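You operate a simulated robot arm through the tools that you are given. There is no shell and no other tool. Be economical: measure what you need, move in short steps, check, and stop when the job is done.

You are at the controls of a simulated robot arm. One attempt, no reset.

TASK
Channel two is dead: move its plug to socket three and charge from there.
Fine: bay lever up while the plug moves, then down; channel three's knob to the bay's white plate; leave it charging.

Only the result counts: the job must be done as asked and must still hold three seconds after the hand-in. Knocking over, shifting, dropping, spilling or breaking anything else fails it.

THE ROBOT
A 7-joint arm with a two-finger parallel gripper on a trunk, on a base that drives. Base frame: it is fixed to the floor where the robot stands at the start and does not move with it; the origin is under the middle of the robot, x ahead of it, y to its left, z up. Units: m, degrees, N and s.
Its first joint turns from -115.0 to 115.0 degrees. Places, roughly: bay three [0.5, 0.4, 0.8]; bay three lever [0.6, 0.4, 1]; bay two [0.5, 0.2, 0.8]; bay two lever [0.5, 0.2, 0.9]; black knob marked mode [0.6, -0.7, 1.2]; black lever on the grey control box [0.6, -1.1, 1.2]; blue knob marked volts [0.6, -0.4, 0.9]; blue lever marked blower [0.7, 0.7, 0.9]; blue lever marked fan [0.4, -1.6, 0.8]; channel one knob [0.6, -0.7, 0.9]; channel three green key [0.4, -1.1, 0.9]; channel three knob [0.6, -1.2, 0.9]; channel two knob [0.6, -0.9, 0.9]; grey knob marked time [0.6, -0.5, 0.9]; orange lever marked drain [0.8, 0.4, 0.9]; red bolt on the grey control box [0.6, -1, 1.2]. Payload 3.91 kg.
The TCP is the grasp point between the finger pads, 0.03 m short of the fingertips. In the tool frame z runs along the fingers and y along their closing line. Largest opening 0.11 m; finger width 0.02, thickness 0.01; the body of the gripper, 0.048 by 0.112 m, starts 0.055 m behind the TCP.
Orientation is that of the tool frame in the base frame, as a unit quaternion [x, y, z, w]. With the fingers straight down and closing along the base's y, the tool's x points along the base's -x, its y along +y and its z along -z.

THE INTERFACE
- The arm moves only by the tool jog_arm. Its argument "rows" is text: rows parted by semicolons, each of 6 numbers parted by spaces: the shift along the base's x, y, z in units of 30 mm (1.0 is 30 mm), then the turn, a rotation vector about the base's x, y, z in units of 8 degrees (1.0 is 8 degrees). In form: dx dy dz rx ry rz; .... A call has 1 to 10 rows; each row shifts and turns the commanded pose from where the row before left it. "claw" is the finger opening in m, from 0 to 0.11, set as the call begins (left out, the last holds). A call with a number of a shift or a turn outside -1 to 1 is refused whole. A row lasts 0.2 s, in which the tool goes at most 0.05 m and 8.6 degrees; a call with a longer step from one row to the next is refused whole, and so is a gripper value outside its range. A pose out of reach is approached as far as the arm can. The call stops where the force on the tool passes 60 N (or 10 N more than at its start, if that is more) or the arm is blocked; 0.2 s more then pass. The fingers move at their own pace (about 0.153 m/s each) and stop on an object; they squeeze with about 42 N. The grip force told is the motor's: it shows also when the fingers shut on nothing. Time passes only in rows, and 0.2 s behind the last, so rows that do not move let the fingers close. The reply holds the time, the measured pose of the TCP, the force on the tool along the base axes, the opening and the grip force, in the units named above and with some noise, with the torque about the TCP (base axes, N m) and any sound that the robot's microphone picked up.
- Cameras (640 x 400 px; columns grow to the right, rows downward): "scene" is now at [0.2142, 0.1674, 1.4215]; the picture's right is [-0.46, -0.89, 0.00], its down [-0.64, 0.33, -0.69] and it looks along [0.61, -0.32, -0.72] (base axes); focal length 214 px, centre (320, 200). "wrist" rides on the gripper at [0.072, 0.017, -0.103] in the tool frame; the picture's right is [-0.23, 0.97, 0.00], its down [-0.76, -0.18, -0.62] and it looks along [-0.61, -0.14, 0.78] (tool axes); focal length 222 px, centre (320, 200). There is no depth. A picture from a camera that has moved, and an enlarged one, comes with that camera's place and axes in the base frame and with its lens.
- get_image(camera): a new picture of that camera. The clock stands still meanwhile.
- move_column(by): slides the trunk up (or, below 0, down) by that many m; the arm and the scene camera ride with it, the base frame stays. It gives what a move gives, with no picture.
- base_move(legs): drives the robot by 1 to 6 legs, each [ahead, left, turn to the left] in m, m and degrees, along the robot's own axes; the way and the turn of a leg run together, so that a leg with both is an arc; at most 1.5 m and 180 degrees a leg. The arm and the cameras ride along, it lands a little off, and it stops where it bumps. It gives what a move gives.
- turn_head(pan, tilt): turns the head with the scene camera to pan (to the left, within 80 degrees either way) and tilt (down, from -29 to 69), counted from straight ahead of the robot. It gives what a move gives.
- zoom(camera, box): a new picture of the part [left, top, right, bottom] of that camera's present view, enlarged. The clock stands still meanwhile.
- hand_in(): hands the job in; it is judged then, once.

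Work in short steps. Places have to be worked out from the pictures, the camera data and where the tool is seen: move nearer, look again, correct. Check each grasp and each placing, and mend what went wrong. You have 120 turns and 90 pictures in all, those below and enlarged ones among them. Open the gripper and draw the arm clear of the work before you hand the job in, unless the task says otherwise; then end with one line.

The tools are called after "Call:" by a JSON object that holds its "op" and its "data". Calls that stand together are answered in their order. jog_arm: Moves the arm, as the interface text tells. Its arguments: {"type":"object","properties":{"rows":{"type":"string"},"claw":{"type":"number"}},"required":["rows"]} The other tools are called the same way: move_column (by) slides the trunk up or down; base_move (legs) drives the base; turn_head (pan, tilt) turns the head that bears the scene camera; get_image (camera) takes a picture; zoom (camera, box) takes an enlarged picture of a part of a camera's view; hand_in () hands the job in.

At the start:

```text
t: 0.0
eef_pos: [0.3923, -0.3913, 1.3482]
tcp_rot: [0.001, 1.0, 0.0, 0.0]
contact_force: [0.3, 0.3, 0.2]
moment: [-0.04, 0.02, -0.01]
opening: 0.1099
gripper_force: 0.0
trunk travel left (down, up): [-0.775, 0.215]
robot x, y, heading: [-0.0009, 0.0019, -0.0]
head pan, tilt: [-27.3, 46.4]
```

scene: 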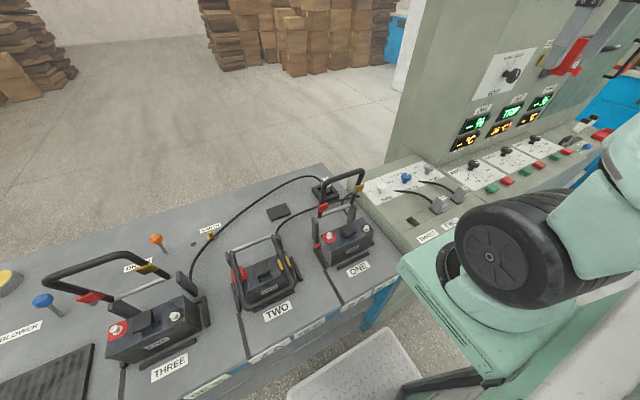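
wrist: 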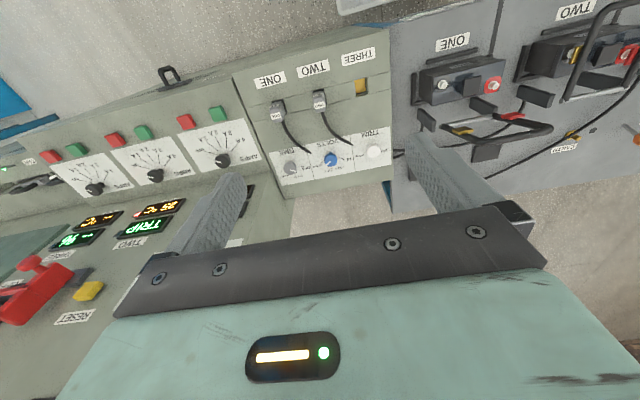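

I'll take close looks at the bays, the sockets and the channel panel first.

Call:
{"op": "zoom", "data": {"camera": "scene", "box": [200, 150, 400, 350]}}

Call:
{"op": "zoom", "data": {"camera": "wrist", "box": [230, 20, 430, 200]}}

Call:
{"op": "zoom", "data": {"camera": "wrist", "box": [0, 80, 260, 330]}}

```text
2.00 times, centred on (300, 250) of scene
camera zoom: at [0.2142, 0.1674, 1.4215], right [-0.46, -0.89, 0.0], down [-0.64, 0.33, -0.69], along [0.61, -0.32, -0.72], focal length 429 px, centre (360, 100)
```

zoom: 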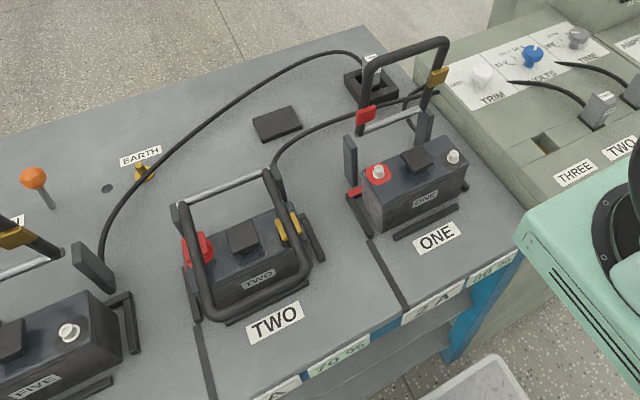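

```text
2.22 times, centred on (330, 110) of wrist
camera zoom: at [0.3186, -0.3752, 1.453], right [0.23, 0.97, 0.0], down [0.76, -0.18, 0.62], along [0.61, -0.14, -0.78], focal length 494 px, centre (298, 400)
```

zoom: 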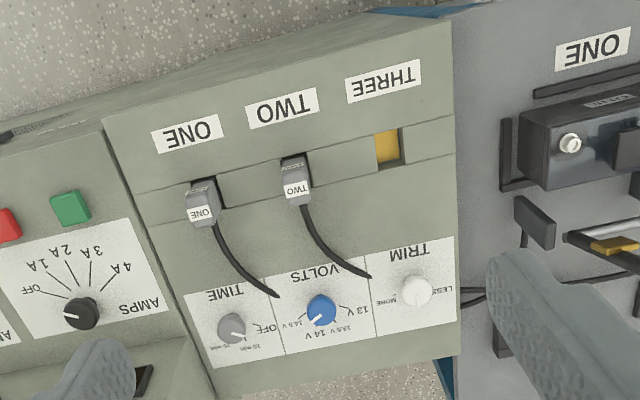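

```text
1.60 times, centred on (130, 205) of wrist
camera zoom: at [0.3186, -0.3752, 1.453], right [0.23, 0.97, 0.0], down [0.76, -0.18, 0.62], along [0.61, -0.14, -0.78], focal length 355 px, centre (624, 192)
```

zoom: 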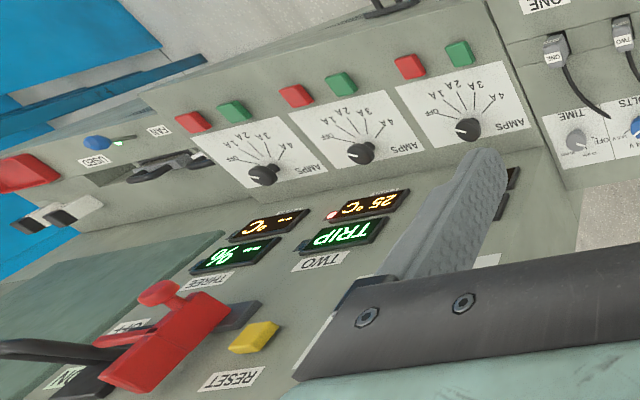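

Two cables run behind; I need to trace which bay plug TWO feeds and read the plates. I turn the head to the bays.

Call:
{"op": "turn_head", "data": {"pan": 0, "tilt": 60}}

Call:
{"op": "get_image", "data": {"camera": "scene"}}

Call:
{"op": "zoom", "data": {"camera": "scene", "box": [220, 200, 420, 400]}}

```text
t: 0.9
eef_pos: [0.3916, -0.3906, 1.3489]
tcp_rot: [0.0, 1.0, 0.0, 0.0]
contact_force: [0.6, 0.1, -0.2]
moment: [-0.04, 0.0, 0.0]
opening: 0.1101
gripper_force: 0.0
trunk travel left (down, up): [-0.775, 0.215]
robot x, y, heading: [-0.0014, 0.0016, -0.1]
head pan, tilt: [0.0, 60.0]
```

```text
84 pictures are left
camera scene: at [0.2096, 0.2042, 1.404], right [0.0, -1.0, 0.0], down [-0.87, 0.0, -0.5], along [0.5, 0.0, -0.87], focal length 214 px, centre (320, 200)
```

scene: 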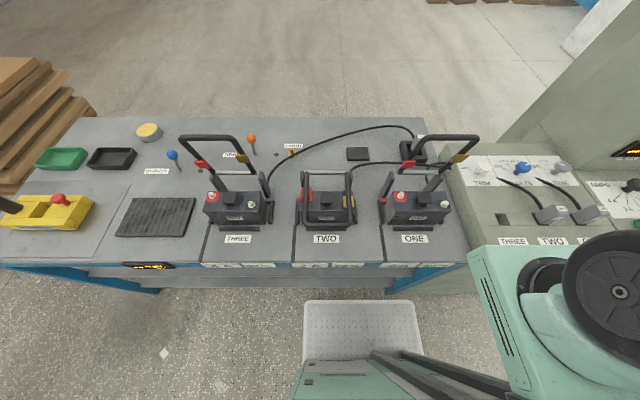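

```text
2.00 times, centred on (320, 300) of scene
camera zoom: at [0.2096, 0.2042, 1.404], right [0.0, -1.0, 0.0], down [-0.87, 0.0, -0.5], along [0.5, 0.0, -0.87], focal length 429 px, centre (320, 0)
```

zoom: 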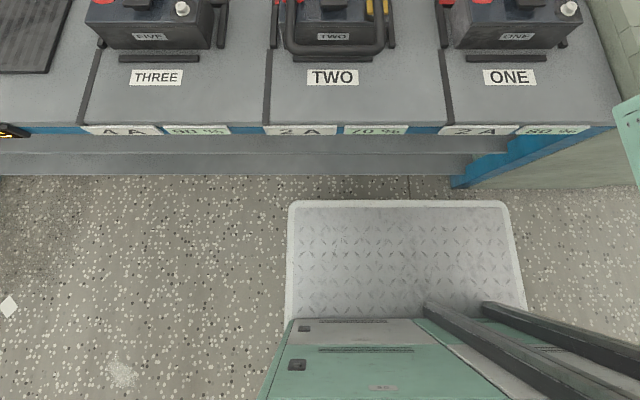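

Plates: three "4 A", two "2 A"(?), one "2 A". I trace the cables in the rear area and the panel edge.

Call:
{"op": "zoom", "data": {"camera": "scene", "box": [240, 110, 480, 260]}}

Call:
{"op": "zoom", "data": {"camera": "scene", "box": [380, 110, 520, 200]}}

Call:
{"op": "zoom", "data": {"camera": "scene", "box": [190, 240, 410, 280]}}

```text
2.67 times, centred on (360, 185) of scene
camera zoom: at [0.2096, 0.2042, 1.404], right [0.0, -1.0, 0.0], down [-0.87, 0.0, -0.5], along [0.5, 0.0, -0.87], focal length 572 px, centre (213, 240)
```

zoom: 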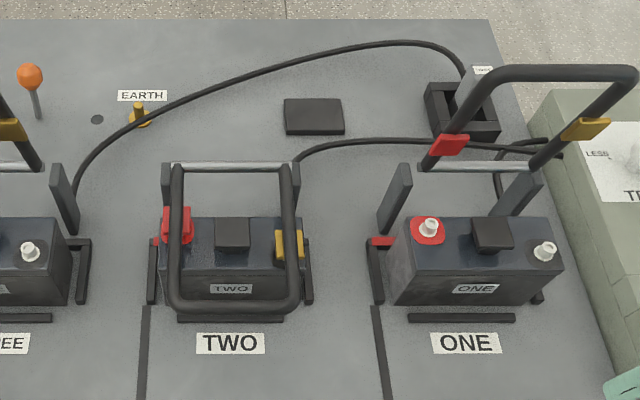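

```text
4.44 times, centred on (450, 155) of scene
camera zoom: at [0.2096, 0.2042, 1.404], right [0.0, -1.0, 0.0], down [-0.87, 0.0, -0.5], along [0.5, 0.0, -0.87], focal length 953 px, centre (-258, 400)
```

zoom: 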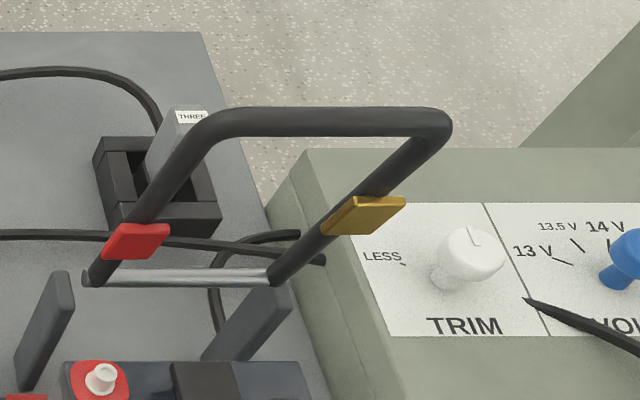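

```text
2.91 times, centred on (300, 260) of scene
camera zoom: at [0.2096, 0.2042, 1.404], right [0.0, -1.0, 0.0], down [-0.87, 0.0, -0.5], along [0.5, 0.0, -0.87], focal length 624 px, centre (378, 26)
```

zoom: 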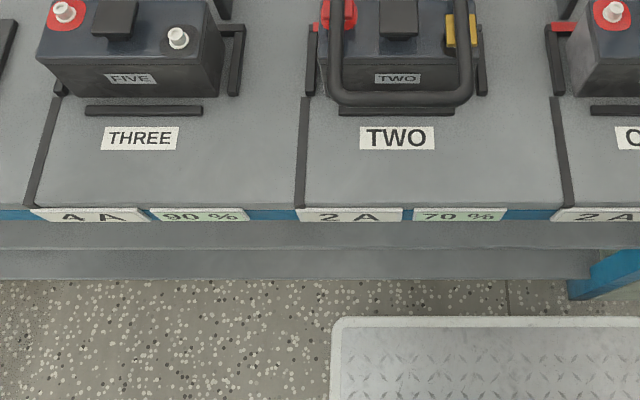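

Bay two's cable runs to the panel, bay three's own plug is parked in a holder; so plug TWO = bay two, target 2 A. I bring the arm over bay two, turning the tool so that it closes along x.

Call:
{"op": "jog_arm", "data": {"rows": "0.2 1 0 0 0 1;0.2 1 0 0 0 1;0.2 1 0 0 0 1;0.2 1 0 0 0 1;0.2 1 0 0 0 1;0.2 1 0 0 0 1;0.2 1 0 0 0 1;0.2 1 0 0 0 1;0.2 1 0 0 0 1;0.2 1 0 0 0 1", "claw": 0.11}}

Call:
{"op": "jog_arm", "data": {"rows": "0 1 0 0 0 1;0 1 0 0 0 0.25;0 1 0 0 0 0;0 1 0 0 0 0;0 1 -0.5 0 0 0;0 1 -0.5 0 0 0;0 1 -0.5 0 0 0;0 1 -0.5 0 0 0;0 1 -0.5 0 0 0"}}

Call:
{"op": "get_image", "data": {"camera": "wrist"}}

Call:
{"op": "get_image", "data": {"camera": "scene"}}

```text
t: 3.1
eef_pos: [0.4839, -0.1009, 1.3129]
tcp_rot: [-0.643, 0.766, 0.0, 0.0]
contact_force: [-0.4, 0.3, 0.4]
moment: [0.03, -0.03, 0.01]
opening: 0.1101
gripper_force: 0.1
out of reach, approached as far as the arm can: row 4, 5, 6, 7
trunk travel left (down, up): [-0.775, 0.215]
robot x, y, heading: [0.0018, 0.0003, -0.0]
head pan, tilt: [0.0, 60.0]
```

```text
t: 5.1
eef_pos: [0.4807, 0.1661, 1.2379]
tcp_rot: [-0.707, 0.707, 0.001, 0.0]
contact_force: [-0.1, -0.1, -0.3]
moment: [0.01, 0.02, 0.0]
opening: 0.1103
gripper_force: 0.0
trunk travel left (down, up): [-0.775, 0.215]
robot x, y, heading: [-0.0008, -0.0003, -0.1]
head pan, tilt: [0.0, 60.0]
```

```text
79 pictures are left
camera wrist: at [0.4635, 0.0928, 1.3414], right [-0.97, 0.23, 0.0], down [0.18, 0.76, 0.62], along [0.14, 0.61, -0.78], focal length 222 px, centre (320, 200)
```

wrist: 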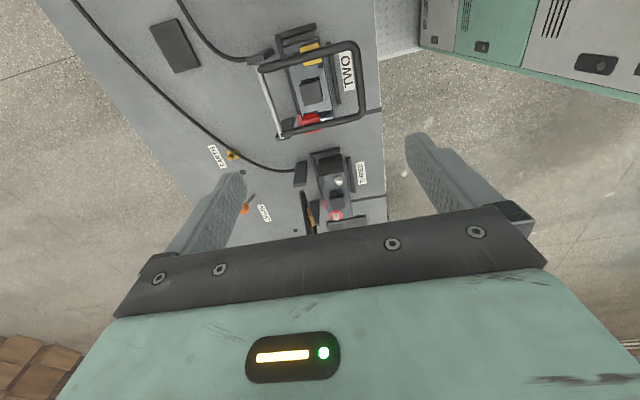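

```text
78 pictures are left
camera scene: at [0.2094, 0.2038, 1.4041], right [0.0, -1.0, 0.0], down [-0.87, 0.0, -0.5], along [0.5, 0.0, -0.87], focal length 214 px, centre (320, 200)
```

scene: 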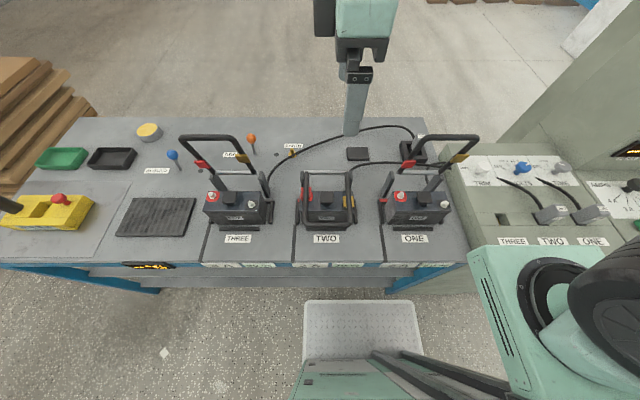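

Triangulating, bay two's grip bar is near (0.414, 0.186, 0.93), its hinge near (0.572, 0.187, 0.926), radius ≈0.157; raised levers stand nearly vertical. I move above the bar and look closer.

Call:
{"op": "jog_arm", "data": {"rows": "-0.6 0.7 -1 0 0 0;-0.6 0 -1 0 0 0;-0.6 0 -1 0 0 0;-0.4 0 -1 0 0 0;0 0 -1 0 0 0;0 0 -1 0 0 0"}}

Call:
{"op": "get_image", "data": {"camera": "wrist"}}

Call:
{"op": "zoom", "data": {"camera": "scene", "box": [250, 140, 410, 240]}}

```text
t: 6.5
eef_pos: [0.4146, 0.1888, 1.0558]
tcp_rot: [0.707, -0.707, 0.0, 0.0]
contact_force: [-0.5, 0.5, 0.3]
moment: [0.03, -0.05, 0.02]
opening: 0.11
gripper_force: 0.0
trunk travel left (down, up): [-0.775, 0.215]
robot x, y, heading: [-0.0015, -0.0037, 0.1]
head pan, tilt: [0.0, 60.0]
```

```text
77 pictures are left
camera wrist: at [0.3976, 0.1154, 1.1603], right [-0.97, 0.23, 0.0], down [0.18, 0.76, 0.62], along [0.14, 0.61, -0.78], focal length 222 px, centre (320, 200)
```

wrist: 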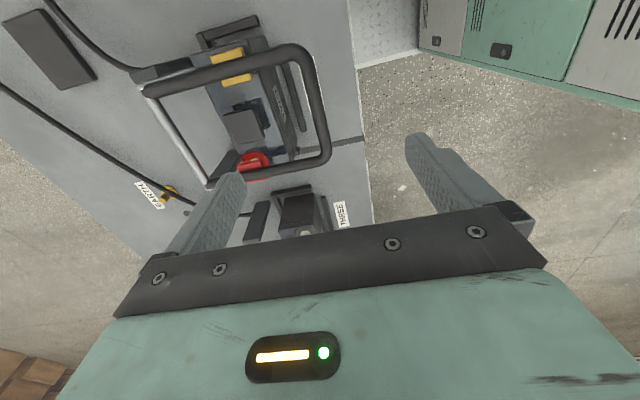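

```text
4.00 times, centred on (330, 190) of scene
camera zoom: at [0.2094, 0.204, 1.4041], right [0.0, -1.0, 0.0], down [-0.87, 0.0, -0.5], along [0.5, 0.0, -0.87], focal length 858 px, centre (280, 240)
```

zoom: 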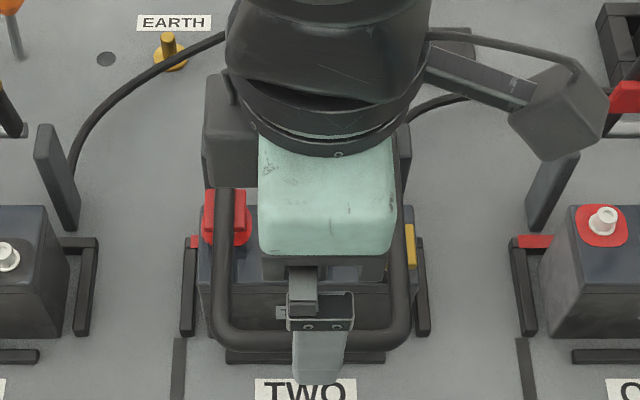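

The bar is right below the tool (x≈0.414) with ≈30 mm of clearance to the battery. I narrow the claw, go down and close on it.

Call:
{"op": "jog_arm", "data": {"rows": "0 0 0 0 0 0;0 0 0 0 0 0;0 0 -1 0 0 0;0 0 -1 0 0 0;0 0 -1 0 0 0;0 0 -1 0 0 0;0 0 0 0 0 0", "claw": 0.045}}

Call:
{"op": "get_image", "data": {"camera": "wrist"}}

```text
t: 8.1
eef_pos: [0.4151, 0.1868, 0.9373]
tcp_rot: [0.707, -0.707, 0.0, 0.0]
contact_force: [0.7, -0.1, -0.2]
moment: [0.01, -0.02, 0.04]
opening: 0.0449
gripper_force: 0.0
trunk travel left (down, up): [-0.775, 0.215]
robot x, y, heading: [-0.0004, 0.0033, 0.3]
head pan, tilt: [0.0, 60.0]
```

```text
75 pictures are left
camera wrist: at [0.3987, 0.1144, 1.0409], right [-0.97, 0.23, 0.0], down [0.18, 0.76, 0.62], along [0.14, 0.61, -0.78], focal length 222 px, centre (320, 200)
```

wrist: 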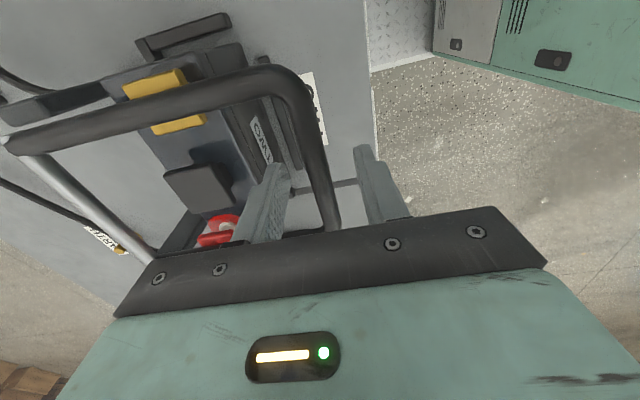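

The bar lies between the fingers. Close.

Call:
{"op": "jog_arm", "data": {"rows": "0 0 0 0 0 0;0 0 0 0 0 0;0 0 0 0 0 0", "claw": 0.0}}

```text
t: 8.9
eef_pos: [0.4159, 0.1881, 0.9369]
tcp_rot: [0.708, -0.707, 0.0, 0.0]
contact_force: [5.6, -0.4, 0.3]
moment: [-0.1, -0.08, 0.21]
opening: 0.0135
gripper_force: 44.7
trunk travel left (down, up): [-0.775, 0.215]
robot x, y, heading: [0.0028, -0.0022, -0.0]
head pan, tilt: [0.0, 60.0]
```

Gripped (bar 13.5 mm). I lift along the arc in two parts.

Call:
{"op": "jog_arm", "data": {"rows": "0.14 0 0.9 0 0 0;0.3 0 0.86 0 0 0;0.44 0 0.8 0 0 0;0.58 0 0.71 0 0 0"}}

```text
t: 9.8
eef_pos: [0.4396, 0.1872, 1.0184]
tcp_rot: [0.71, -0.704, -0.002, 0.005]
contact_force: [-16.4, -0.2, 8.6]
moment: [-0.13, 0.27, -0.2]
opening: 0.0135
gripper_force: 45.1
trunk travel left (down, up): [-0.775, 0.215]
robot x, y, heading: [0.0008, 0.0005, -0.1]
head pan, tilt: [0.0, 60.0]
stopped in row 4: the force on the tool passed its limit (the readings are from after the stop); the commanded pose is now the measured one
```

Force limit reached partway; check with a picture.

Call:
{"op": "zoom", "data": {"camera": "scene", "box": [250, 110, 410, 240]}}

Call:
{"op": "get_image", "data": {"camera": "wrist"}}

```text
3.08 times, centred on (330, 175) of scene
camera zoom: at [0.2073, 0.2043, 1.4041], right [0.0, -1.0, 0.0], down [-0.87, 0.0, -0.5], along [0.5, 0.0, -0.87], focal length 660 px, centre (289, 277)
```

zoom: 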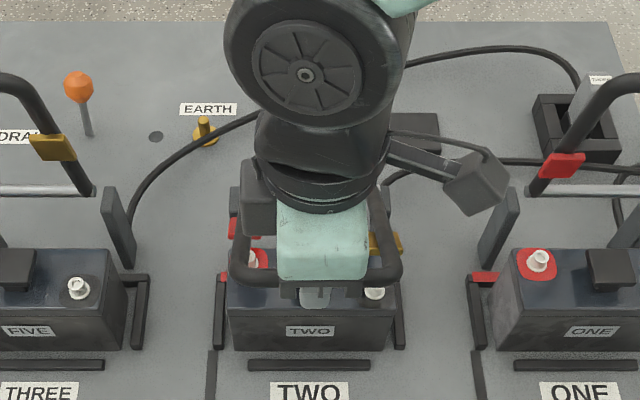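

```text
73 pictures are left
camera wrist: at [0.4228, 0.1148, 1.1229], right [-0.98, 0.22, 0.01], down [0.18, 0.77, 0.62], along [0.13, 0.6, -0.79], focal length 222 px, centre (320, 200)
```

wrist: 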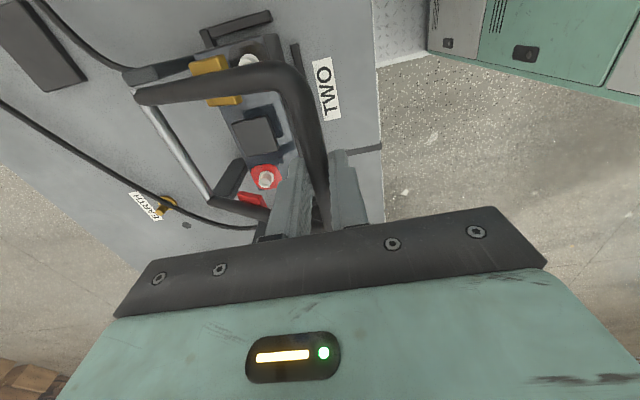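

The lever rises as intended; refined hinge ≈(0.573, 0.935). I continue with smaller steps.

Call:
{"op": "jog_arm", "data": {"rows": "0.37 0 0.51 0 0 0;0.43 0 0.47 0 0 0;0.49 0 0.42 0 0 0;0.53 0 0.35 0 0 0"}}

```text
t: 10.8
eef_pos: [0.4959, 0.1874, 1.0718]
tcp_rot: [0.709, -0.705, -0.001, 0.001]
contact_force: [-15.4, -7.7, 27.9]
moment: [0.3, 0.18, -0.11]
opening: 0.0135
gripper_force: 45.1
trunk travel left (down, up): [-0.775, 0.215]
robot x, y, heading: [0.0, -0.0009, 0.1]
head pan, tilt: [0.0, 60.0]
```

Force points outward along the radius, so I add a bit of height as I go on.

Call:
{"op": "jog_arm", "data": {"rows": "0.45 0 0.45 0 0 0;0.58 0 0.28 0 0 0;0.6 0 0.18 0 0 0"}}

```text
t: 11.6
eef_pos: [0.5466, 0.187, 1.0952]
tcp_rot: [0.709, -0.705, -0.001, 0.005]
contact_force: [5.5, -0.4, -31.3]
moment: [-0.04, -0.1, -0.12]
opening: 0.0139
gripper_force: 45.1
trunk travel left (down, up): [-0.775, 0.215]
robot x, y, heading: [0.0005, 0.0007, -0.1]
head pan, tilt: [0.0, 60.0]
```

Call:
{"op": "jog_arm", "data": {"rows": "0.1 0 -0.13 0 0 0;0 0 0 0 0 0"}}

Call:
{"op": "get_image", "data": {"camera": "scene"}}

Call:
{"op": "get_image", "data": {"camera": "wrist"}}

```text
t: 12.2
eef_pos: [0.5488, 0.1876, 1.0966]
tcp_rot: [0.709, -0.705, -0.001, 0.003]
contact_force: [-2.6, -11.4, 11.3]
moment: [-1.35, 0.07, -0.14]
opening: 0.0134
gripper_force: 45.0
trunk travel left (down, up): [-0.775, 0.215]
robot x, y, heading: [-0.0032, 0.003, 0.3]
head pan, tilt: [0.0, 60.0]
```

```text
72 pictures are left
camera scene: at [0.2083, 0.2035, 1.4047], right [0.0, -1.0, 0.0], down [-0.87, 0.0, -0.5], along [0.5, 0.0, -0.87], focal length 214 px, centre (320, 200)
```

scene: 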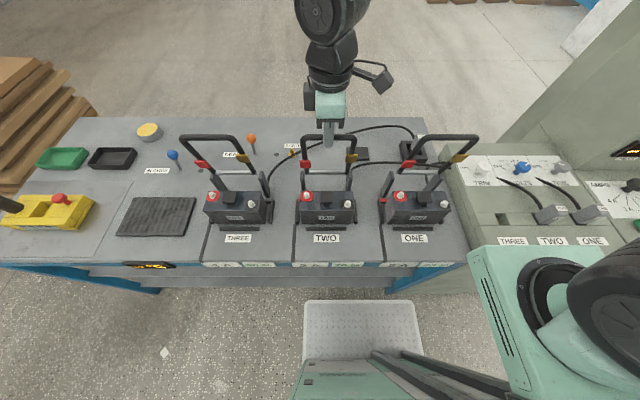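

```text
71 pictures are left
camera wrist: at [0.5323, 0.1146, 1.2003], right [-0.98, 0.22, 0.0], down [0.18, 0.76, 0.62], along [0.13, 0.61, -0.78], focal length 222 px, centre (320, 200)
```

wrist: 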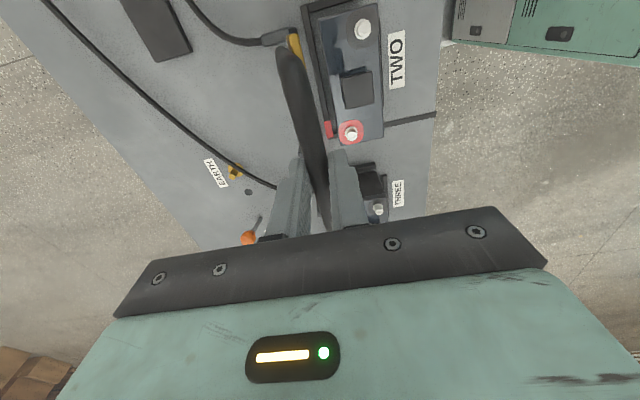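

The lever now matches its neighbours' raised angle. A small further nudge back, then open and rise.

Call:
{"op": "jog_arm", "data": {"rows": "0.25 0 0 0 0 0;0 0 0 0 0 0"}}

Call:
{"op": "jog_arm", "data": {"rows": "0 0 0 0 0 0;0 0 0 0 0 0;0 0 1 0 0 0;0 0 1 0 0 0;0 0 1 0 0 0;0 0 1 0 0 0", "claw": 0.05}}

Call:
{"op": "get_image", "data": {"camera": "scene"}}

```text
t: 12.8
eef_pos: [0.5506, 0.1881, 1.0955]
tcp_rot: [0.71, -0.704, -0.002, 0.005]
contact_force: [-40.1, -13.4, 28.0]
moment: [-0.11, 0.7, -0.29]
opening: 0.0134
gripper_force: 44.9
trunk travel left (down, up): [-0.775, 0.215]
robot x, y, heading: [0.0002, -0.0014, -0.2]
head pan, tilt: [0.0, 60.0]
```

```text
t: 14.2
eef_pos: [0.5543, 0.189, 1.2149]
tcp_rot: [0.71, -0.705, -0.001, 0.004]
contact_force: [-0.2, 0.5, -0.6]
moment: [-0.02, 0.02, 0.0]
opening: 0.0502
gripper_force: 0.1
trunk travel left (down, up): [-0.775, 0.215]
robot x, y, heading: [0.0005, 0.0035, 0.1]
head pan, tilt: [0.0, 60.0]
```

```text
70 pictures are left
camera scene: at [0.2091, 0.2044, 1.4039], right [0.0, -1.0, 0.0], down [-0.87, 0.0, -0.5], along [0.5, 0.0, -0.87], focal length 214 px, centre (320, 200)
```

scene: 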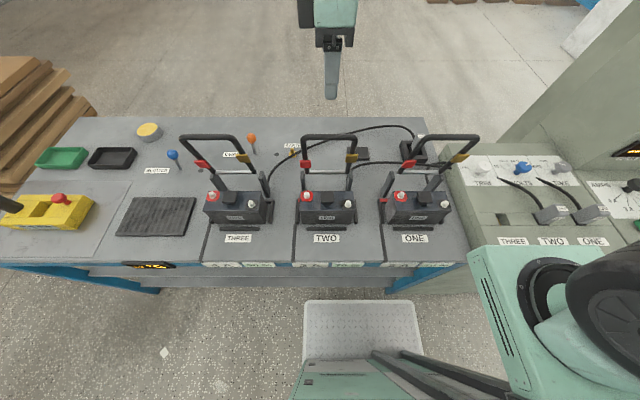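

The lever holds up. Now I look at the socket panel.

Call:
{"op": "turn_head", "data": {"pan": -50, "tilt": 45}}

Call:
{"op": "get_image", "data": {"camera": "scene"}}

Call:
{"op": "zoom", "data": {"camera": "scene", "box": [140, 120, 340, 260]}}

```text
t: 15.4
eef_pos: [0.5552, 0.1888, 1.2148]
tcp_rot: [0.709, -0.705, -0.001, 0.004]
contact_force: [0.0, 0.3, 0.0]
moment: [0.02, 0.01, -0.01]
opening: 0.0503
gripper_force: 0.0
trunk travel left (down, up): [-0.775, 0.215]
robot x, y, heading: [-0.0005, -0.0032, 0.0]
head pan, tilt: [-50.0, 45.0]
```

```text
69 pictures are left
camera scene: at [0.1945, 0.1421, 1.4235], right [-0.77, -0.64, 0.0], down [-0.46, 0.54, -0.71], along [0.46, -0.54, -0.71], focal length 214 px, centre (320, 200)
```

scene: 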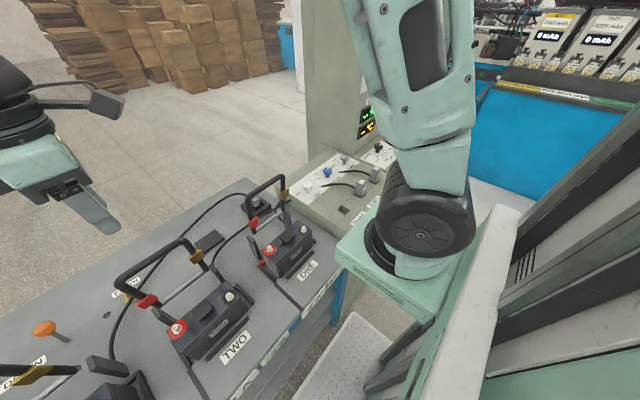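

```text
2.86 times, centred on (240, 190) of scene
camera zoom: at [0.1945, 0.1421, 1.4235], right [-0.77, -0.64, 0.0], down [-0.46, 0.54, -0.71], along [0.46, -0.54, -0.71], focal length 613 px, centre (549, 229)
```

zoom: 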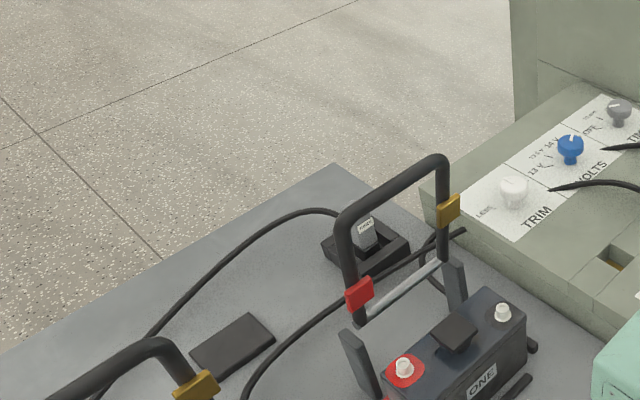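

The arm itself hides the panel here. Plug TWO is roughly at (0.47, -0.41, 0.85), reachable from where the robot stands; I swing the tool over there, turning back to close along y.

Call:
{"op": "jog_arm", "data": {"rows": "0 -0.3 1 0 0 0;-0.2 -1 0.5 0 0 -1;-0.2 -1 0 0 0 -1;-0.2 -1 0 0 0 -1;-0.2 -1 0 0 0 -1;-0.2 -1 0 0 0 -1;-0.2 -1 0 0 0 -1;-0.2 -1 0 0 0 -1;-0.2 -1 0 0 0 -1;-0.2 -1 0 0 0 -1"}}

Call:
{"op": "jog_arm", "data": {"rows": "-0.2 -1 0 0 0 -1;-0.2 -1 0 0 0 -1;-0.2 -1 0 0 0 -0.25;-0.2 -1 0 0 0 0;-0.2 -1 0 0 0 0;-0.2 -1 0 0 0 0;-0.2 -1 -0.5 0 0 0;-0.2 -1 -1 0 0 0;-0.2 -1 -1 0 0 0;0 -1 -1 0 0 0"}}

Call:
{"op": "get_image", "data": {"camera": "wrist"}}

Call:
{"op": "get_image", "data": {"camera": "scene"}}

```text
t: 17.6
eef_pos: [0.5024, -0.0922, 1.2576]
tcp_rot: [-0.159, 0.987, 0.003, -0.002]
contact_force: [1.2, -0.7, 0.9]
moment: [-0.01, 0.0, -0.01]
opening: 0.0502
gripper_force: 0.1
trunk travel left (down, up): [-0.775, 0.215]
robot x, y, heading: [0.0033, 0.0002, -0.0]
head pan, tilt: [-50.0, 45.0]
```

```text
t: 19.8
eef_pos: [0.4459, -0.3911, 1.1526]
tcp_rot: [-0.003, 1.0, 0.002, -0.001]
contact_force: [-0.4, 0.4, 0.2]
moment: [-0.03, -0.03, 0.02]
opening: 0.0502
gripper_force: 0.1
trunk travel left (down, up): [-0.775, 0.215]
robot x, y, heading: [-0.0015, 0.0026, -0.0]
head pan, tilt: [-50.0, 45.0]
```

```text
67 pictures are left
camera wrist: at [0.3737, -0.3746, 1.2571], right [0.22, 0.98, 0.01], down [0.76, -0.18, 0.62], along [0.61, -0.13, -0.78], focal length 222 px, centre (320, 200)
```

wrist: 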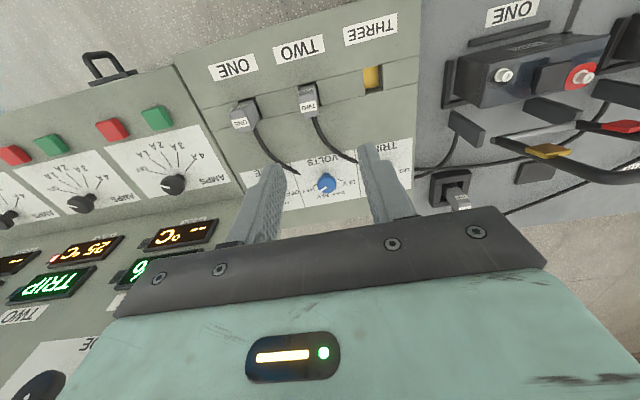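

```text
66 pictures are left
camera scene: at [0.1941, 0.1425, 1.4235], right [-0.77, -0.64, 0.0], down [-0.45, 0.54, -0.71], along [0.45, -0.54, -0.71], focal length 214 px, centre (320, 200)
```

scene: 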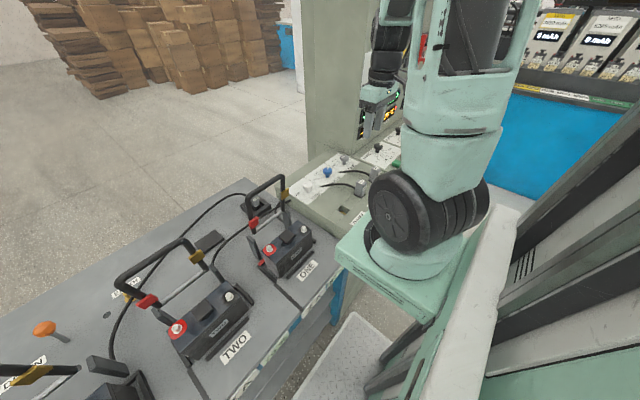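

I zoom in on the plugs and socket from both cameras.

Call:
{"op": "zoom", "data": {"camera": "wrist", "box": [220, 40, 400, 152]}}

Call:
{"op": "zoom", "data": {"camera": "scene", "box": [290, 140, 400, 230]}}

```text
3.56 times, centred on (310, 96) of wrist
camera zoom: at [0.3737, -0.3746, 1.2571], right [0.22, 0.98, 0.01], down [0.76, -0.18, 0.62], along [0.61, -0.13, -0.78], focal length 790 px, centre (356, 570)
```

zoom: 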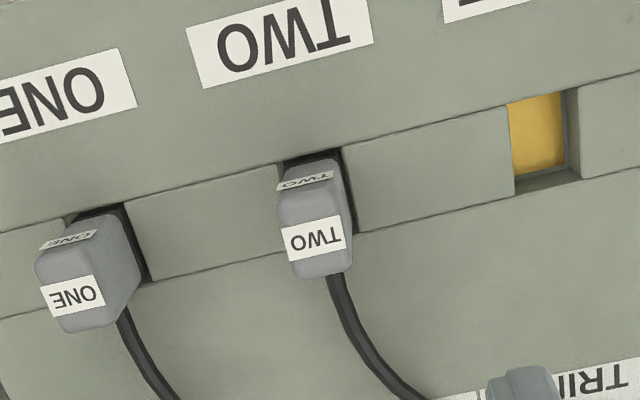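

```text
4.44 times, centred on (345, 185) of scene
camera zoom: at [0.1941, 0.1425, 1.4235], right [-0.77, -0.64, 0.0], down [-0.45, 0.54, -0.71], along [0.45, -0.54, -0.71], focal length 953 px, centre (209, 267)
```

zoom: 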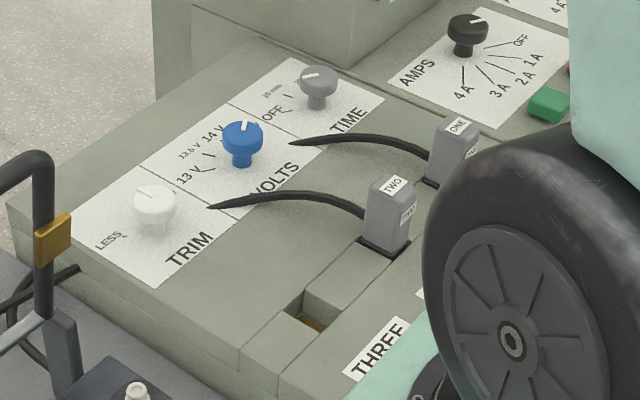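

The plugs stand upright; plug TWO's top ≈(0.465, -0.409, 0.92), socket THREE's mouth ≈(0.460, -0.303, 0.863). I go down over the plug and check.

Call:
{"op": "jog_arm", "data": {"rows": "0.32 -0.3 -1 0 0 0;0.32 -0.3 -1 0 0 0;0 0 -1 0 0 0;0 0 -1 0 0 0;0 0 -1 0 0 0", "claw": 0.06}}

Call:
{"op": "get_image", "data": {"camera": "wrist"}}

```text
t: 21.0
eef_pos: [0.4665, -0.4095, 1.0043]
tcp_rot: [-0.004, 1.0, 0.004, -0.002]
contact_force: [-1.1, 0.1, -0.4]
moment: [-0.03, -0.04, 0.01]
opening: 0.0601
gripper_force: 0.0
trunk travel left (down, up): [-0.775, 0.215]
robot x, y, heading: [-0.0005, 0.0017, -0.2]
head pan, tilt: [-50.0, 45.0]
```

```text
63 pictures are left
camera wrist: at [0.3937, -0.3944, 1.1083], right [0.22, 0.98, 0.01], down [0.76, -0.18, 0.62], along [0.61, -0.13, -0.79], focal length 222 px, centre (320, 200)
```

wrist: 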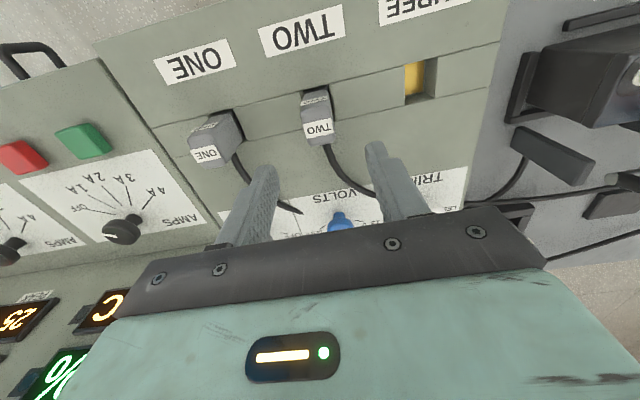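

Alignment is good (shift 4 mm toward the robot). I go down around the plug to z≈0.905.

Call:
{"op": "jog_arm", "data": {"rows": "-0.13 0 -1 0 0 0;0 0 -1 0 0 0;0 0 -0.7 0 0 0;0 0 -0.6 0 0 0"}}

Call:
{"op": "get_image", "data": {"camera": "wrist"}}

```text
t: 22.0
eef_pos: [0.4627, -0.4101, 0.9046]
tcp_rot: [-0.003, 1.0, 0.004, -0.001]
contact_force: [-0.2, -0.3, -0.5]
moment: [0.01, -0.01, -0.01]
opening: 0.0598
gripper_force: 0.0
trunk travel left (down, up): [-0.775, 0.215]
robot x, y, heading: [-0.0013, -0.0003, 0.4]
head pan, tilt: [-50.0, 45.0]
```

```text
62 pictures are left
camera wrist: at [0.3902, -0.3934, 1.0096], right [0.22, 0.98, 0.01], down [0.76, -0.18, 0.62], along [0.61, -0.13, -0.78], focal length 222 px, centre (320, 200)
```

wrist: 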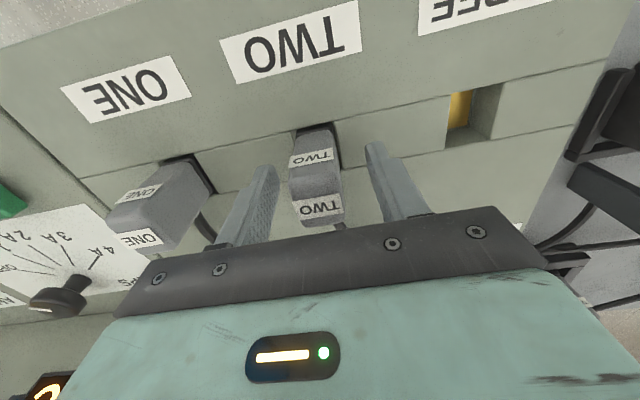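

The fingers straddle the plug. Close and pull up gently.

Call:
{"op": "jog_arm", "data": {"rows": "0 0 0 0 0 0;0 0 0 0 0 0;0 0 0 0 0 0", "claw": 0.0}}

Call:
{"op": "jog_arm", "data": {"rows": "0 0 0.5 0 0 0;0 0 0.5 0 0 0;0 0 0.5 0 0 0;0 0 0.5 0 0 0;0 0 0.5 0 0 0"}}

Call:
{"op": "get_image", "data": {"camera": "wrist"}}

```text
t: 22.8
eef_pos: [0.4629, -0.4088, 0.9043]
tcp_rot: [-0.003, 1.0, 0.004, -0.002]
contact_force: [0.5, -0.5, 0.2]
moment: [-0.03, 0.02, 0.02]
opening: 0.0254
gripper_force: 41.1
trunk travel left (down, up): [-0.775, 0.215]
robot x, y, heading: [-0.0021, 0.0026, -0.1]
head pan, tilt: [-50.0, 45.0]
```

```text
t: 24.0
eef_pos: [0.4635, -0.4101, 0.9786]
tcp_rot: [-0.003, 1.0, 0.003, -0.001]
contact_force: [0.0, -0.7, -1.3]
moment: [0.04, 0.01, -0.01]
opening: 0.0254
gripper_force: 42.0
trunk travel left (down, up): [-0.775, 0.215]
robot x, y, heading: [-0.0022, 0.0004, -0.1]
head pan, tilt: [-50.0, 45.0]
```

```text
61 pictures are left
camera wrist: at [0.3908, -0.3943, 1.0844], right [0.22, 0.98, 0.01], down [0.76, -0.18, 0.62], along [0.61, -0.13, -0.78], focal length 222 px, centre (320, 200)
```

wrist: 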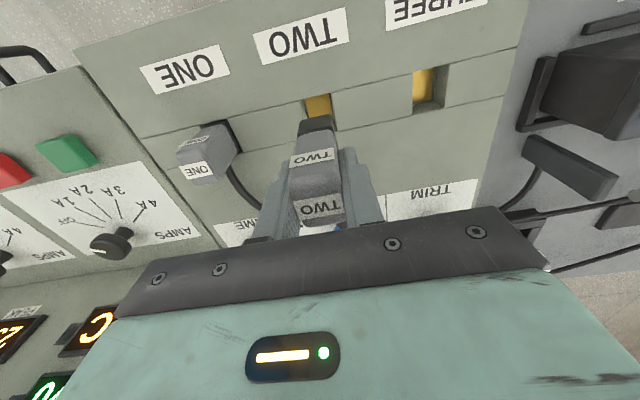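

Plug is out. Hole spacing measures ≈0.100 m along y; I move over socket THREE and look.

Call:
{"op": "jog_arm", "data": {"rows": "0 0.7 0.2 0 0 0;0 0.7 0 0 0 0;0 0.7 0 0 0 0;0 0.7 0 0 0 0;-0.03 0.53 0 0 0 0;0 0 0 0 0 0"}}

Call:
{"op": "get_image", "data": {"camera": "wrist"}}

Call:
{"op": "zoom", "data": {"camera": "scene", "box": [290, 140, 400, 230]}}

```text
t: 25.4
eef_pos: [0.4616, -0.3091, 0.985]
tcp_rot: [-0.004, 1.0, 0.004, -0.002]
contact_force: [-0.8, 0.0, -0.4]
moment: [0.04, -0.01, 0.02]
opening: 0.0254
gripper_force: 41.9
trunk travel left (down, up): [-0.775, 0.215]
robot x, y, heading: [0.0022, -0.0009, -0.1]
head pan, tilt: [-50.0, 45.0]
```

```text
60 pictures are left
camera wrist: at [0.3892, -0.2941, 1.0908], right [0.22, 0.98, 0.01], down [0.76, -0.18, 0.62], along [0.61, -0.13, -0.78], focal length 222 px, centre (320, 200)
```

wrist: 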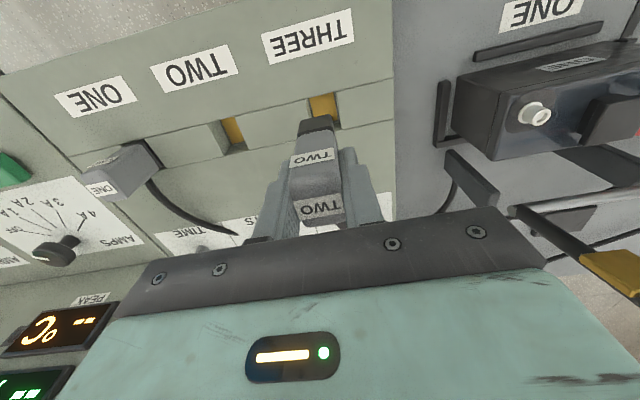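

```text
4.44 times, centred on (345, 185) of scene
camera zoom: at [0.1945, 0.1419, 1.4235], right [-0.77, -0.64, 0.0], down [-0.45, 0.54, -0.71], along [0.45, -0.54, -0.71], focal length 953 px, centre (209, 267)
```

zoom: 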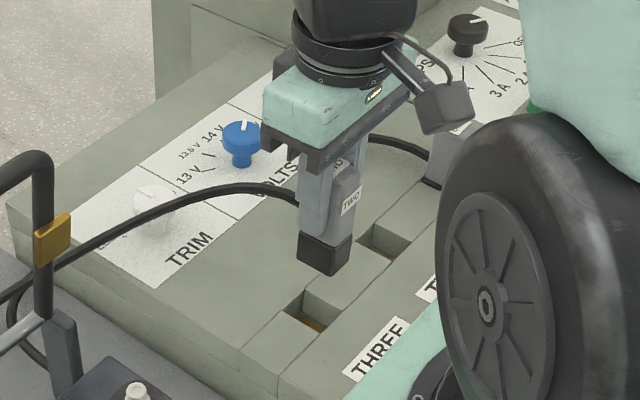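

Zoom to check the offset between plug tip and hole.

Call:
{"op": "zoom", "data": {"camera": "wrist", "box": [200, 70, 360, 170]}}

```text
4.00 times, centred on (280, 120) of wrist
camera zoom: at [0.3892, -0.2941, 1.0908], right [0.22, 0.98, 0.01], down [0.76, -0.18, 0.62], along [0.61, -0.13, -0.78], focal length 888 px, centre (480, 520)
```

zoom: 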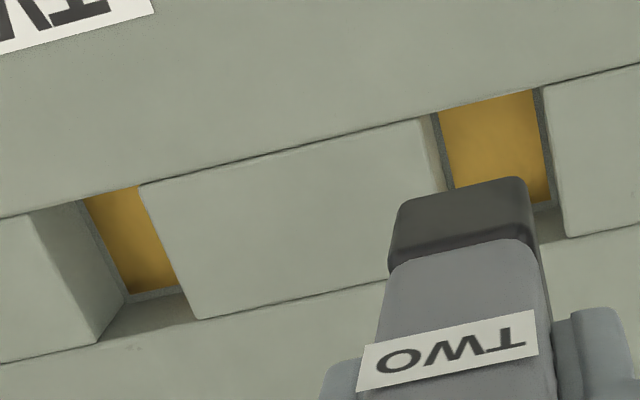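

Offset computed: target y ≈ -0.305, x ≈ 0.463. I shift 4 mm and lower partway, then check.

Call:
{"op": "jog_arm", "data": {"rows": "0.04 0.14 0 0 0 0;0 0 -0.7 0 0 0;0 0 -0.7 0 0 0;0 0 0 0 0 0"}}

Call:
{"op": "zoom", "data": {"camera": "wrist", "box": [240, 70, 400, 170]}}

Call:
{"op": "zoom", "data": {"camera": "scene", "box": [320, 170, 380, 220]}}

```text
t: 26.4
eef_pos: [0.4621, -0.3055, 0.9441]
tcp_rot: [-0.003, 1.0, 0.003, -0.002]
contact_force: [0.3, 0.2, -1.2]
moment: [-0.01, 0.01, 0.04]
opening: 0.0253
gripper_force: 41.6
trunk travel left (down, up): [-0.775, 0.215]
robot x, y, heading: [-0.0, -0.0, -0.0]
head pan, tilt: [-50.0, 45.0]
```

```text
4.00 times, centred on (320, 120) of wrist
camera zoom: at [0.3909, -0.2902, 1.049], right [0.22, 0.98, 0.01], down [0.76, -0.18, 0.62], along [0.61, -0.13, -0.78], focal length 888 px, centre (320, 520)
```

zoom: 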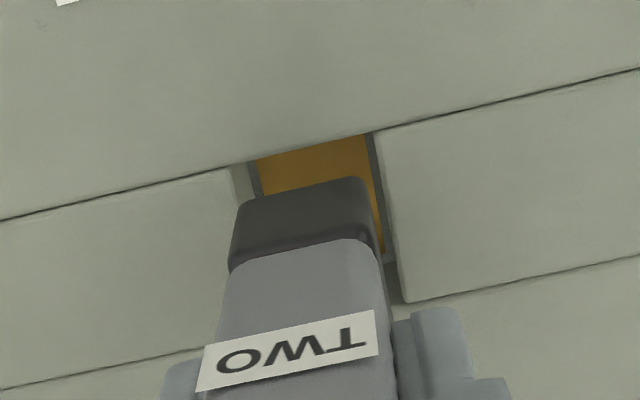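

```text
8.00 times, centred on (350, 195) of scene
camera zoom: at [0.1945, 0.142, 1.4235], right [-0.77, -0.64, 0.0], down [-0.45, 0.54, -0.71], along [0.45, -0.54, -0.71], focal length 1716 px, centre (80, 240)
```

zoom: 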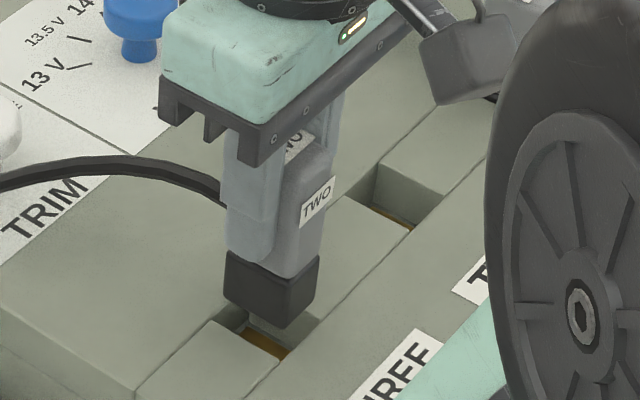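

Looks aligned; I lower gently toward the seated height (≈0.904).

Call:
{"op": "jog_arm", "data": {"rows": "0 0 -0.4 0 0 0;0 0 -0.3 0 0 0;0 0 -0.3 0 0 0;0 0 -0.2 0 0 0;0 0 0 0 0 0"}}

Call:
{"op": "zoom", "data": {"camera": "wrist", "box": [220, 70, 420, 220]}}

Call:
{"op": "zoom", "data": {"camera": "scene", "box": [320, 170, 380, 220]}}

```text
t: 27.6
eef_pos: [0.4634, -0.3062, 0.9072]
tcp_rot: [-0.003, 1.0, 0.004, -0.001]
contact_force: [0.3, 0.8, -0.8]
moment: [0.02, 0.0, 0.01]
opening: 0.0252
gripper_force: 41.9
trunk travel left (down, up): [-0.775, 0.215]
robot x, y, heading: [-0.0023, 0.0006, -0.1]
head pan, tilt: [-50.0, 45.0]
```

```text
2.67 times, centred on (320, 145) of wrist
camera zoom: at [0.391, -0.2902, 1.0124], right [0.22, 0.98, 0.01], down [0.76, -0.18, 0.62], along [0.61, -0.13, -0.79], focal length 592 px, centre (320, 347)
```

zoom: 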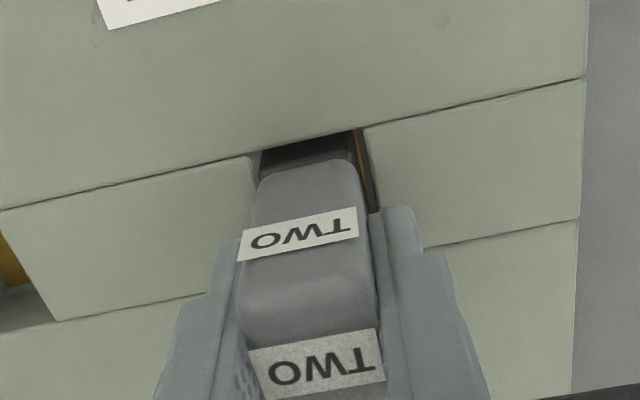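

```text
8.00 times, centred on (350, 195) of scene
camera zoom: at [0.1945, 0.142, 1.4235], right [-0.77, -0.64, 0.0], down [-0.45, 0.54, -0.71], along [0.45, -0.54, -0.71], focal length 1716 px, centre (80, 240)
```

zoom: 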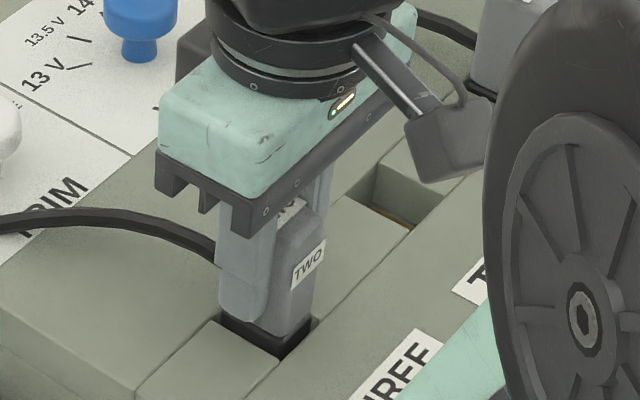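

It's entering the socket. I press on until it bottoms.

Call:
{"op": "jog_arm", "data": {"rows": "0 0 -0.15 0 0 0;0 0 -0.1 0 0 0;0 0 -0.1 0 0 0;0 0 -0.1 0 0 0;0 0 0 0 0 0"}}

Call:
{"op": "zoom", "data": {"camera": "wrist", "box": [220, 70, 420, 220]}}

```text
t: 28.4
eef_pos: [0.4635, -0.3058, 0.902]
tcp_rot: [-0.003, 1.0, 0.001, 0.001]
contact_force: [-4.6, 2.6, 49.7]
moment: [0.1, 0.59, -0.03]
opening: 0.0252
gripper_force: 41.4
trunk travel left (down, up): [-0.775, 0.215]
robot x, y, heading: [0.001, 0.001, -0.0]
head pan, tilt: [-50.0, 45.0]
stopped in row 3: the force on the tool passed its limit (the readings are from after the stop); the commanded pose is now the measured one
```

```text
2.67 times, centred on (320, 145) of wrist
camera zoom: at [0.3905, -0.2898, 1.0061], right [0.22, 0.98, 0.0], down [0.76, -0.17, 0.62], along [0.61, -0.14, -0.78], focal length 592 px, centre (320, 347)
```

zoom: 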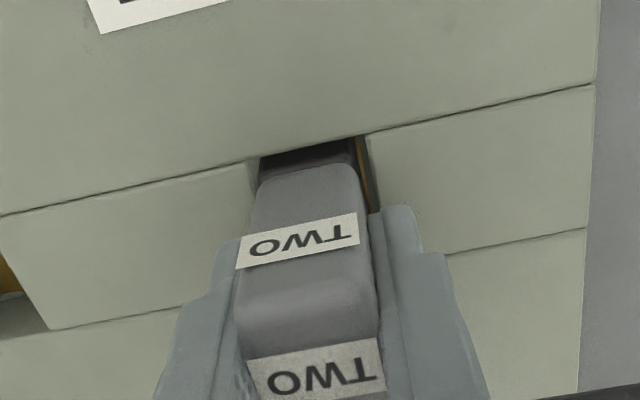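

Bottomed at z≈0.902 with 50 N: seated. Release and rise, then look.

Call:
{"op": "jog_arm", "data": {"rows": "0 0 0 0 0 0;0 0 0 0 0 0;0 0 1 0 0 0;0 0 1 0 0 0;0 0 1 0 0 0;0 0 1 0 0 0;0 0 1 0 0 0", "claw": 0.06}}

Call:
{"op": "get_image", "data": {"camera": "wrist"}}

Call:
{"op": "zoom", "data": {"camera": "scene", "box": [290, 140, 400, 230]}}

```text
t: 30.0
eef_pos: [0.4621, -0.3065, 1.049]
tcp_rot: [-0.004, 1.0, 0.002, 0.0]
contact_force: [-0.6, -0.7, 0.3]
moment: [0.06, 0.0, 0.01]
opening: 0.06
gripper_force: 0.0
trunk travel left (down, up): [-0.775, 0.215]
robot x, y, heading: [-0.0004, -0.0016, 0.2]
head pan, tilt: [-50.0, 45.0]
```

```text
52 pictures are left
camera wrist: at [0.3904, -0.2901, 1.1534], right [0.22, 0.98, 0.0], down [0.76, -0.18, 0.62], along [0.61, -0.13, -0.78], focal length 222 px, centre (320, 200)
```

wrist: 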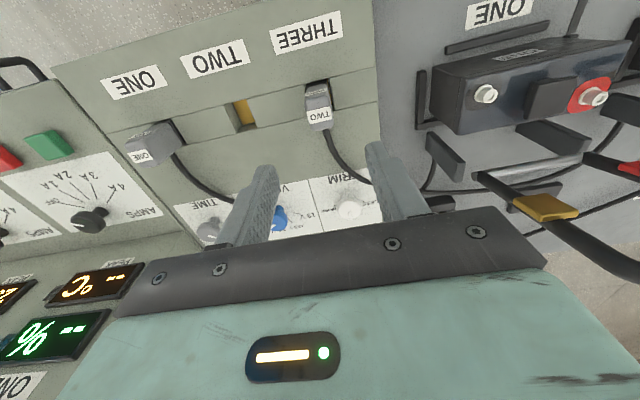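

```text
4.44 times, centred on (345, 185) of scene
camera zoom: at [0.1948, 0.1418, 1.4234], right [-0.77, -0.64, 0.0], down [-0.46, 0.54, -0.71], along [0.45, -0.54, -0.71], focal length 953 px, centre (209, 267)
```

zoom: 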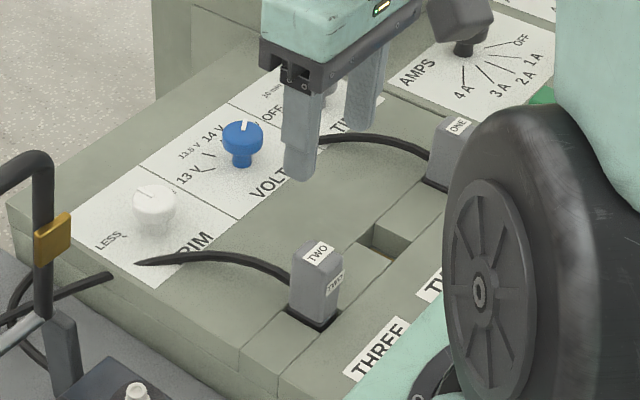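

Plug seated. Back to bay two's lever: rise, swing over with a +90° turn.

Call:
{"op": "jog_arm", "data": {"rows": "0 0 1 0 0 0;0 0 1 0 0 0;0 0 1 0 0 0;0.3 0.3 1 0 0 1;0.5 1 1 0 0 1;0.5 1 1 0 0 1;0.5 1 1 0 0 1;0.4 1 0 0 0 1;0.4 1 0 0 0 1;0.4 1 0 0 0 1"}}

Call:
{"op": "jog_arm", "data": {"rows": "0 1 0 0 0 1;0 1 0 0 0 1;0 1 0 0 0 1;0 1 0 0 0 1;0 1 0 0 0 0.25;0 1 0 0 0 0;0 1 0 0 0 0;0 1 0 0 0 0;0 1 0 0 0 0;0 1 0 0 0 0", "claw": 0.05}}

Call:
{"op": "get_image", "data": {"camera": "wrist"}}

```text
t: 32.2
eef_pos: [0.5555, -0.1174, 1.2608]
tcp_rot: [-0.473, 0.881, 0.002, -0.001]
contact_force: [0.2, -0.3, -0.2]
moment: [0.02, -0.01, 0.03]
opening: 0.06
gripper_force: 0.0
trunk travel left (down, up): [-0.775, 0.215]
robot x, y, heading: [-0.0037, 0.0005, 0.0]
head pan, tilt: [-50.0, 45.0]
```

```text
t: 34.4
eef_pos: [0.5546, 0.1802, 1.2597]
tcp_rot: [0.709, -0.705, -0.002, 0.001]
contact_force: [-0.3, -1.0, 0.3]
moment: [0.0, -0.02, 0.0]
opening: 0.05
gripper_force: 0.1
trunk travel left (down, up): [-0.775, 0.215]
robot x, y, heading: [-0.0014, -0.0032, 0.1]
head pan, tilt: [-50.0, 45.0]
```

```text
50 pictures are left
camera wrist: at [0.5379, 0.1072, 1.3642], right [-0.98, 0.22, 0.0], down [0.18, 0.76, 0.62], along [0.13, 0.61, -0.78], focal length 222 px, centre (320, 200)
```

wrist: 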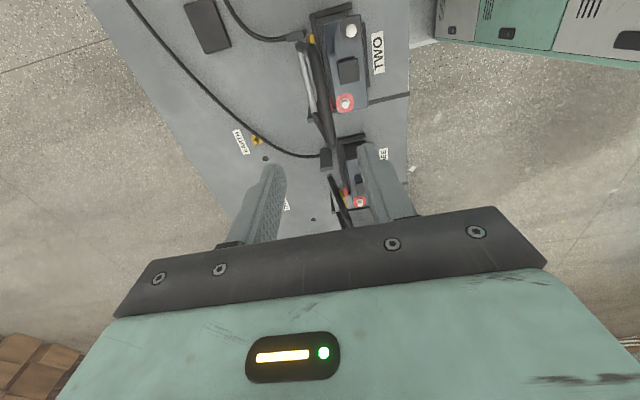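

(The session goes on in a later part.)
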